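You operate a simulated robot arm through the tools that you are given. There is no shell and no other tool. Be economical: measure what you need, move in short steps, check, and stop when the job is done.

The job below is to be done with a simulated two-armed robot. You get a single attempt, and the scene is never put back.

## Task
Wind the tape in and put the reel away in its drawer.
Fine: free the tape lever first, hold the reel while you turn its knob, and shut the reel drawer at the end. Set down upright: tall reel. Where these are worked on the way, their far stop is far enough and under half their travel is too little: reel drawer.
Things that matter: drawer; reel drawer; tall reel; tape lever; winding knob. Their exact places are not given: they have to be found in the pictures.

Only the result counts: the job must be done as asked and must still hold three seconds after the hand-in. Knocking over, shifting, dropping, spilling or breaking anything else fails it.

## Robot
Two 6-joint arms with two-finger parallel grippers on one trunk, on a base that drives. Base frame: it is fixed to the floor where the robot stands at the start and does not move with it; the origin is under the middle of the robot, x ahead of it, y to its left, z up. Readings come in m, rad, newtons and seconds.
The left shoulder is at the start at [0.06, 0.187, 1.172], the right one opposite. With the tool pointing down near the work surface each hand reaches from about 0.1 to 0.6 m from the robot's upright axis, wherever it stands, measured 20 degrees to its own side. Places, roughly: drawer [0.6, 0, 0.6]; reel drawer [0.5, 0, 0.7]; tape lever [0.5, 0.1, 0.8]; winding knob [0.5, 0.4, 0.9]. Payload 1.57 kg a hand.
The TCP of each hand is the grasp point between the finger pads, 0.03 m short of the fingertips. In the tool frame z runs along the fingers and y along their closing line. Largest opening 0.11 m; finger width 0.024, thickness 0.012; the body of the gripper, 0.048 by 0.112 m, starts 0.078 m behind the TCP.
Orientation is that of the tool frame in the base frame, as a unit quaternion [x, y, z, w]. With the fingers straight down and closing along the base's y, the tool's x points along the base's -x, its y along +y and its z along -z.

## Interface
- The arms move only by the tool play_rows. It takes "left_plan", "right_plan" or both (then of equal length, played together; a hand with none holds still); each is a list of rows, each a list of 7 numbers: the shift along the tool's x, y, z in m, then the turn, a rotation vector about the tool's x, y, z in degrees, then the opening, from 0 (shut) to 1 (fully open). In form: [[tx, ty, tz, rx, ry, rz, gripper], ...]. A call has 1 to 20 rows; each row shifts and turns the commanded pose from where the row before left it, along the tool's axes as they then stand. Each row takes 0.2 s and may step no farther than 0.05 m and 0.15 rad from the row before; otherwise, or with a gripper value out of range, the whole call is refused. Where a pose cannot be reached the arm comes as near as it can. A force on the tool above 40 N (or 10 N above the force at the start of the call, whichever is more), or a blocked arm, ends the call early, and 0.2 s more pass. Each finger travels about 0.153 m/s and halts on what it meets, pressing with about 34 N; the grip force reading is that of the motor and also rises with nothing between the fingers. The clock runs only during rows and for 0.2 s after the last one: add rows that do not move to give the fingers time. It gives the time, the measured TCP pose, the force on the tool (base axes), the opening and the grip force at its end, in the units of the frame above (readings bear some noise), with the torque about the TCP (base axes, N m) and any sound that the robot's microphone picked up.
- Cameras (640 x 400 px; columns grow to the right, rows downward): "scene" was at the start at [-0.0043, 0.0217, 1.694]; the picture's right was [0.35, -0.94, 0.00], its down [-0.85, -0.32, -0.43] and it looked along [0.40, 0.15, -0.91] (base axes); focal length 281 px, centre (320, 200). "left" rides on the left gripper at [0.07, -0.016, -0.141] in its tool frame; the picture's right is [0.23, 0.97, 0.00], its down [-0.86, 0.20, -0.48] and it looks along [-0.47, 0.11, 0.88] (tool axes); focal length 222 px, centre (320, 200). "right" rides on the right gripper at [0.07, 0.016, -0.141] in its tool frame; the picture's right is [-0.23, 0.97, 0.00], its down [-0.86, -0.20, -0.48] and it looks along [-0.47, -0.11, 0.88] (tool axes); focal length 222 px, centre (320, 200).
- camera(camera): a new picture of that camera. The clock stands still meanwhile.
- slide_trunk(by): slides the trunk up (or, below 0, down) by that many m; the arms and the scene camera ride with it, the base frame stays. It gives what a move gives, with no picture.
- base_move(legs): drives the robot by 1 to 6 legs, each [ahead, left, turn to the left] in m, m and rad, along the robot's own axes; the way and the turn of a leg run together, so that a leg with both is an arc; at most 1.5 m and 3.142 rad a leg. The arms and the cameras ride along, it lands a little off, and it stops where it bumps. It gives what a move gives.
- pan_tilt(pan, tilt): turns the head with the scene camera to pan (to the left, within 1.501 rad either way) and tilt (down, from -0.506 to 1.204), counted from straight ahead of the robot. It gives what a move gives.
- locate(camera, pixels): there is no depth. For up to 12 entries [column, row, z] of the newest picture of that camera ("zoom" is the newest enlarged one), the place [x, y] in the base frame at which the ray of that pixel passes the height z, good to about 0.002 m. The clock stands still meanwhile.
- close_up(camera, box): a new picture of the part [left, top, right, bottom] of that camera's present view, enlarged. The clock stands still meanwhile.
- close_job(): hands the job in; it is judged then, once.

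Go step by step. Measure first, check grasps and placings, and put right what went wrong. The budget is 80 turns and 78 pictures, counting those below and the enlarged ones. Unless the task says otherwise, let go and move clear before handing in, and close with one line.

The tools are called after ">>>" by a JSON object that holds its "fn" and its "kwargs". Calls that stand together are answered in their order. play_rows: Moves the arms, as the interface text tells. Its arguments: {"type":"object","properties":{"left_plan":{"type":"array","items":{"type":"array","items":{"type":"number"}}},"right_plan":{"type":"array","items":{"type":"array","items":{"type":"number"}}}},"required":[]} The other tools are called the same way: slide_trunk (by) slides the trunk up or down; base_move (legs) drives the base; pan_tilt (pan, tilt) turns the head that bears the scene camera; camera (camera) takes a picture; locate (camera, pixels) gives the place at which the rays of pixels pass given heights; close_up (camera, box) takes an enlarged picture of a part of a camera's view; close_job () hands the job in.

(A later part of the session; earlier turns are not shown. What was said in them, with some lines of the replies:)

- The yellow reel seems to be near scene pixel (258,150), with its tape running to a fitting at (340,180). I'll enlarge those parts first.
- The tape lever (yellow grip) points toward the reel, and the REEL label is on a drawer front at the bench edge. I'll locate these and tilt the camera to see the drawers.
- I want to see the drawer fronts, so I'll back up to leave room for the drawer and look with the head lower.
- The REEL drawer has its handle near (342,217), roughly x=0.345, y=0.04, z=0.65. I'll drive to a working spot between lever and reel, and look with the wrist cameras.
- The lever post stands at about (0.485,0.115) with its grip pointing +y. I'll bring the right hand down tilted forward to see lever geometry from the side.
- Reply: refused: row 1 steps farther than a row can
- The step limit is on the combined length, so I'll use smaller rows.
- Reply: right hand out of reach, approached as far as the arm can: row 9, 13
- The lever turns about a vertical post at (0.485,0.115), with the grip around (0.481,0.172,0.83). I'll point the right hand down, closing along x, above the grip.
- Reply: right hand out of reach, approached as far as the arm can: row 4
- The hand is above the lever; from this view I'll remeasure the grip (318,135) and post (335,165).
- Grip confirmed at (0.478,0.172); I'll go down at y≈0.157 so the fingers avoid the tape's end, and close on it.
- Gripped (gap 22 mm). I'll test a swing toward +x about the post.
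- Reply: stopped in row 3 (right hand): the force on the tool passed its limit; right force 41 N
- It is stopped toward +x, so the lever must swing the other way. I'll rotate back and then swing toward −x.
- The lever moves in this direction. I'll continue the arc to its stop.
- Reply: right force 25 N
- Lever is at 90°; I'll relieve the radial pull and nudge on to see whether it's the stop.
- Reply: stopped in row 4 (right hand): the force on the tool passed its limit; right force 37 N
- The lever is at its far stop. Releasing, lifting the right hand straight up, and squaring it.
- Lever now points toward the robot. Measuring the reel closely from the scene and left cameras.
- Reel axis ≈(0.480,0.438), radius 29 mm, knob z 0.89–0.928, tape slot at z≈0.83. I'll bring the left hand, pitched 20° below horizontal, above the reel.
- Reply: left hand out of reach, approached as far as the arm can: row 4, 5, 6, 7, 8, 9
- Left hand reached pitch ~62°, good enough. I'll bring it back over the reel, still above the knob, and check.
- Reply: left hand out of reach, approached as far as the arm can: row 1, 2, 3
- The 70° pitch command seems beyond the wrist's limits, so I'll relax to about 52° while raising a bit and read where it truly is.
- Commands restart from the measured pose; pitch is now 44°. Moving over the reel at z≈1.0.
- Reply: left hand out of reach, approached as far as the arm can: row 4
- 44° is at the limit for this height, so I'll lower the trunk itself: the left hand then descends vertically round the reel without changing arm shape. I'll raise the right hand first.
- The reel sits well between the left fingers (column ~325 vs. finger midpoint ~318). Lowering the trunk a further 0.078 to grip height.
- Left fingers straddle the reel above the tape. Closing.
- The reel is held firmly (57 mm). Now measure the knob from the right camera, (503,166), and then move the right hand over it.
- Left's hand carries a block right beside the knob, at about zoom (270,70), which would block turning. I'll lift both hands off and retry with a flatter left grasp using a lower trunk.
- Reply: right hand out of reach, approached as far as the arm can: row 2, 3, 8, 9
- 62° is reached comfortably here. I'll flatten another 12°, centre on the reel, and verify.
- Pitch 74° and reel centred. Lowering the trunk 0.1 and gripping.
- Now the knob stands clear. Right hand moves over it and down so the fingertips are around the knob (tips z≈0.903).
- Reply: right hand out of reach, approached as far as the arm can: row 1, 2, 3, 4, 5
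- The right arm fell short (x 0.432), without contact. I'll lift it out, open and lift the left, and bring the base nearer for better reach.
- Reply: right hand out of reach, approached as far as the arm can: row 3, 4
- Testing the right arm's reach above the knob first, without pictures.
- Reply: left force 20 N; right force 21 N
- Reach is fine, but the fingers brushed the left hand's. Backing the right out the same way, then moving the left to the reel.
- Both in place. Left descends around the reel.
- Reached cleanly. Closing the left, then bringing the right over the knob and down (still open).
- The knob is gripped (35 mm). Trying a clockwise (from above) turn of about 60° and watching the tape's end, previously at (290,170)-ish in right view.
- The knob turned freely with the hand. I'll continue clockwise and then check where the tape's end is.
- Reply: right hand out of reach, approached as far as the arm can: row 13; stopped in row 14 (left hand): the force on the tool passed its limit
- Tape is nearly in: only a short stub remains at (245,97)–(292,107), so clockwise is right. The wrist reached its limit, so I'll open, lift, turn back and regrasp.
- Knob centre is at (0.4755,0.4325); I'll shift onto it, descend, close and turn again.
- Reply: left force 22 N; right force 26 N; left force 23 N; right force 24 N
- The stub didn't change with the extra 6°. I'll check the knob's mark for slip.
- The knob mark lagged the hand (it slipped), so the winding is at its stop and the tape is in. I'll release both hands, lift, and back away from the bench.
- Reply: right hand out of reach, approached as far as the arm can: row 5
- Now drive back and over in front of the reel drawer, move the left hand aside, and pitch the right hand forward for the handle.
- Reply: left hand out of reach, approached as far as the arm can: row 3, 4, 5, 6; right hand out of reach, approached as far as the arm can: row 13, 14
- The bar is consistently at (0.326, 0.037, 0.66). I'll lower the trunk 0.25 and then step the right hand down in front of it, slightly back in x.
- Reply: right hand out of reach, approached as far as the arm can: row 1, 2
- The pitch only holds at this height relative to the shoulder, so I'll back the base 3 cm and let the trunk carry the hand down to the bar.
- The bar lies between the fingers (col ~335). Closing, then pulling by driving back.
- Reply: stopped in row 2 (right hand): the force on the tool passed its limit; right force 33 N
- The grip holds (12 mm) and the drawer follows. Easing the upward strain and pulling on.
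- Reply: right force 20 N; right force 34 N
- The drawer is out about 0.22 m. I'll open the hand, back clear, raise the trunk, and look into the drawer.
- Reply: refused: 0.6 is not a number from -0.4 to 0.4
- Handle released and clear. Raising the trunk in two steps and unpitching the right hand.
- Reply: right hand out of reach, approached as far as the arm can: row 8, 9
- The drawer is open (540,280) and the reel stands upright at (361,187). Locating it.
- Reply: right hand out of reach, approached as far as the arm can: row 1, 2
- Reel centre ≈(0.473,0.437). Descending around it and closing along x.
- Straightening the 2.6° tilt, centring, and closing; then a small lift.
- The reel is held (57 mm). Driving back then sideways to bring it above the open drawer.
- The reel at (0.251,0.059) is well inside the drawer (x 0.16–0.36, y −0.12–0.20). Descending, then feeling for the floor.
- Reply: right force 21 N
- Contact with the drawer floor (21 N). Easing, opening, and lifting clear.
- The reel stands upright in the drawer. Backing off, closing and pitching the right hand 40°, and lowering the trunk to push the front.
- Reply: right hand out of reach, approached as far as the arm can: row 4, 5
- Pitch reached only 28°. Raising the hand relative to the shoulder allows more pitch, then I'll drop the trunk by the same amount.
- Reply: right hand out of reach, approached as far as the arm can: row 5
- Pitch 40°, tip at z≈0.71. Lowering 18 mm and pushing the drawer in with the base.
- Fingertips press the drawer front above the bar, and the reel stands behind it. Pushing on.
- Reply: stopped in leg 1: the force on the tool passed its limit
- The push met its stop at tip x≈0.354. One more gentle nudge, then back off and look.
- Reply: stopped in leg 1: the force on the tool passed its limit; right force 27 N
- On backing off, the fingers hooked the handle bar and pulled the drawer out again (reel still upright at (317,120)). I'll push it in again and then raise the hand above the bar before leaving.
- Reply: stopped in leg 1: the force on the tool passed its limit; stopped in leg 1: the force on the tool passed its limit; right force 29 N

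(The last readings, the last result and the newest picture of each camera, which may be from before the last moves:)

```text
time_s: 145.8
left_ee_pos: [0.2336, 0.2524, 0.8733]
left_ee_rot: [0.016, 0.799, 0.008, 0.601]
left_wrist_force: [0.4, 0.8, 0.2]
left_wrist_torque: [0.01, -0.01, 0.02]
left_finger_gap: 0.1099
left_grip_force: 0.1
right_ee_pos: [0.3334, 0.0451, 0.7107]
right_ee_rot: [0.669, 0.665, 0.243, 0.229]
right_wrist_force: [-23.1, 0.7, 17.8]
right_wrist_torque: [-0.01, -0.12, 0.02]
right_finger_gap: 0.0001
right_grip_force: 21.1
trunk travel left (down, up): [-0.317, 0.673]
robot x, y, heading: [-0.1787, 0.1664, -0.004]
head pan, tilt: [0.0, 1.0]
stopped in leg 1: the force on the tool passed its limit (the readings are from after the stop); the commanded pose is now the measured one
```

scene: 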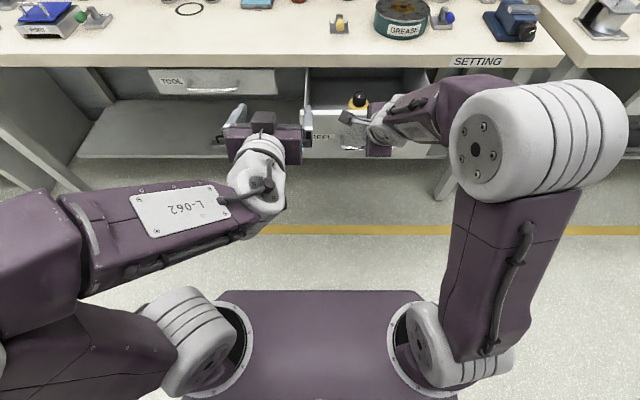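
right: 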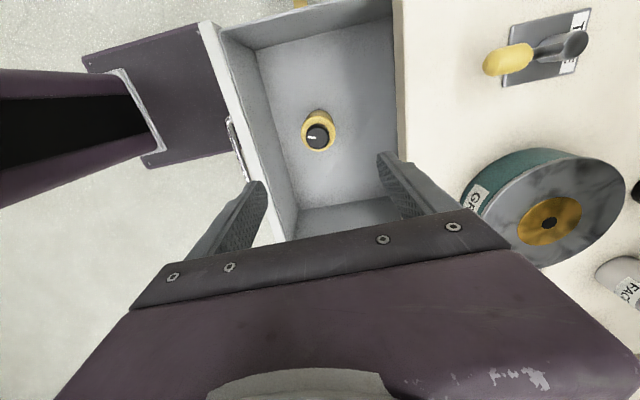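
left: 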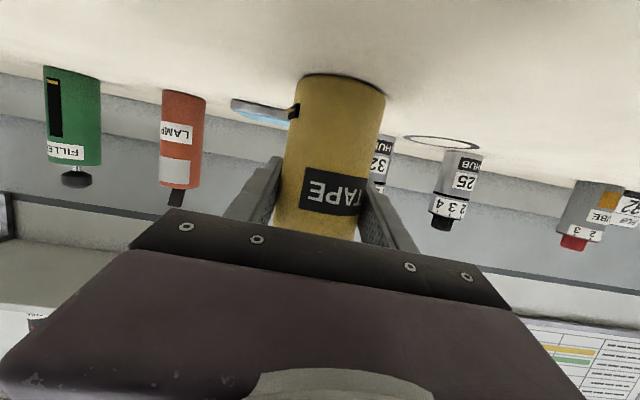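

At the stop again. Easing 4 mm, then lifting the hand up off the front before retreating.

>>> {"fn": "play_rows", "kwargs": {"right_plan": [[0, -0.0031, -0.0025, 0, 0, 0, 0], [0, 0.0126, -0.0155, 0, 0, 0, 0], [0, 0.0126, -0.0155, 0, 0, 0, 0], [0, 0.0126, -0.0155, 0, 0, 0, 0], [0, 0.0126, -0.0155, 0, 0, 0, 0], [0, 0.0126, -0.0155, 0, 0, 0, 0], [0, 0, 0, 0, 0, 0, 0]]}}

>>> {"fn": "base_move", "kwargs": {"legs": [[-0.25, 0, 0]]}}

>>> {"fn": "close_up", "kwargs": {"camera": "scene", "box": [120, 0, 600, 300]}}

```text
time_s: 147.0
left_ee_pos: [0.2366, 0.252, 0.8717]
left_ee_rot: [0.015, 0.8, 0.01, 0.6]
left_wrist_force: [-0.4, 1.2, 0.1]
left_wrist_torque: [-0.01, 0.02, -0.05]
left_finger_gap: 0.1099
left_grip_force: 0.0
right_ee_pos: [0.3305, 0.0425, 0.7743]
right_ee_rot: [0.672, 0.668, 0.233, 0.22]
right_wrist_force: [0.0, 0.3, -3.6]
right_wrist_torque: [-0.06, 0.21, 0.02]
right_finger_gap: 0.0
right_grip_force: 21.3
trunk travel left (down, up): [-0.317, 0.673]
robot x, y, heading: [-0.1796, 0.1675, -0.002]
head pan, tilt: [0.0, 1.0]
stopped in row 5 (right hand): the force on the tool passed its limit (the readings are from after the stop); the commanded pose is now the measured one
```

```text
time_s: 148.9
left_ee_pos: [-0.0181, 0.2525, 0.8709]
left_ee_rot: [0.015, 0.8, 0.01, 0.6]
left_wrist_force: [-0.1, 0.1, -0.5]
left_wrist_torque: [0.0, 0.04, 0.01]
left_finger_gap: 0.1101
left_grip_force: 0.0
right_ee_pos: [0.0761, 0.0429, 0.7736]
right_ee_rot: [0.671, 0.668, 0.233, 0.221]
right_wrist_force: [-0.4, -0.2, -0.2]
right_wrist_torque: [-0.04, 0.01, 0.0]
right_finger_gap: 0.0
right_grip_force: 21.7
trunk travel left (down, up): [-0.317, 0.673]
robot x, y, heading: [-0.4346, 0.1676, -0.001]
head pan, tilt: [0.0, 1.0]
```

```text
1.33 times, centred on (360, 150) of scene
5 turns are left
```

zoom: 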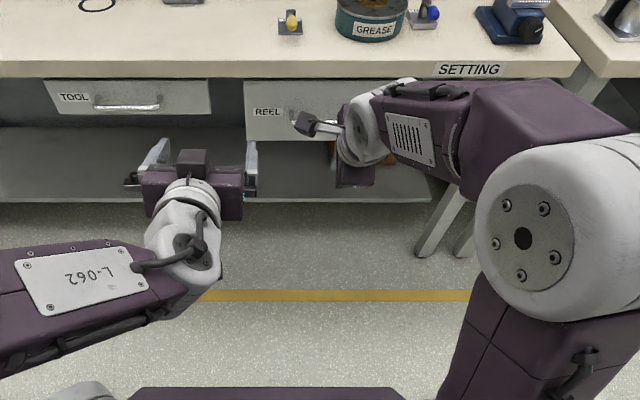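

The REEL drawer front at (290,110) is flush, level with the TOOL drawer, and both hands are clear. Handing the job in.

>>> {"fn": "close_job", "kwargs": {}}

```text
The job is handed in.
```

The tape lever is freed, the tape is wound in to its stop (a stub of about 1 cm still shows at the slot), and the reel is in its drawer. It was upright when last seen, and the drawer is shut. My first attempt at shutting the drawer hooked the handle and pulled it open again, so I pushed it shut a second time; the last picture shows the front flush.
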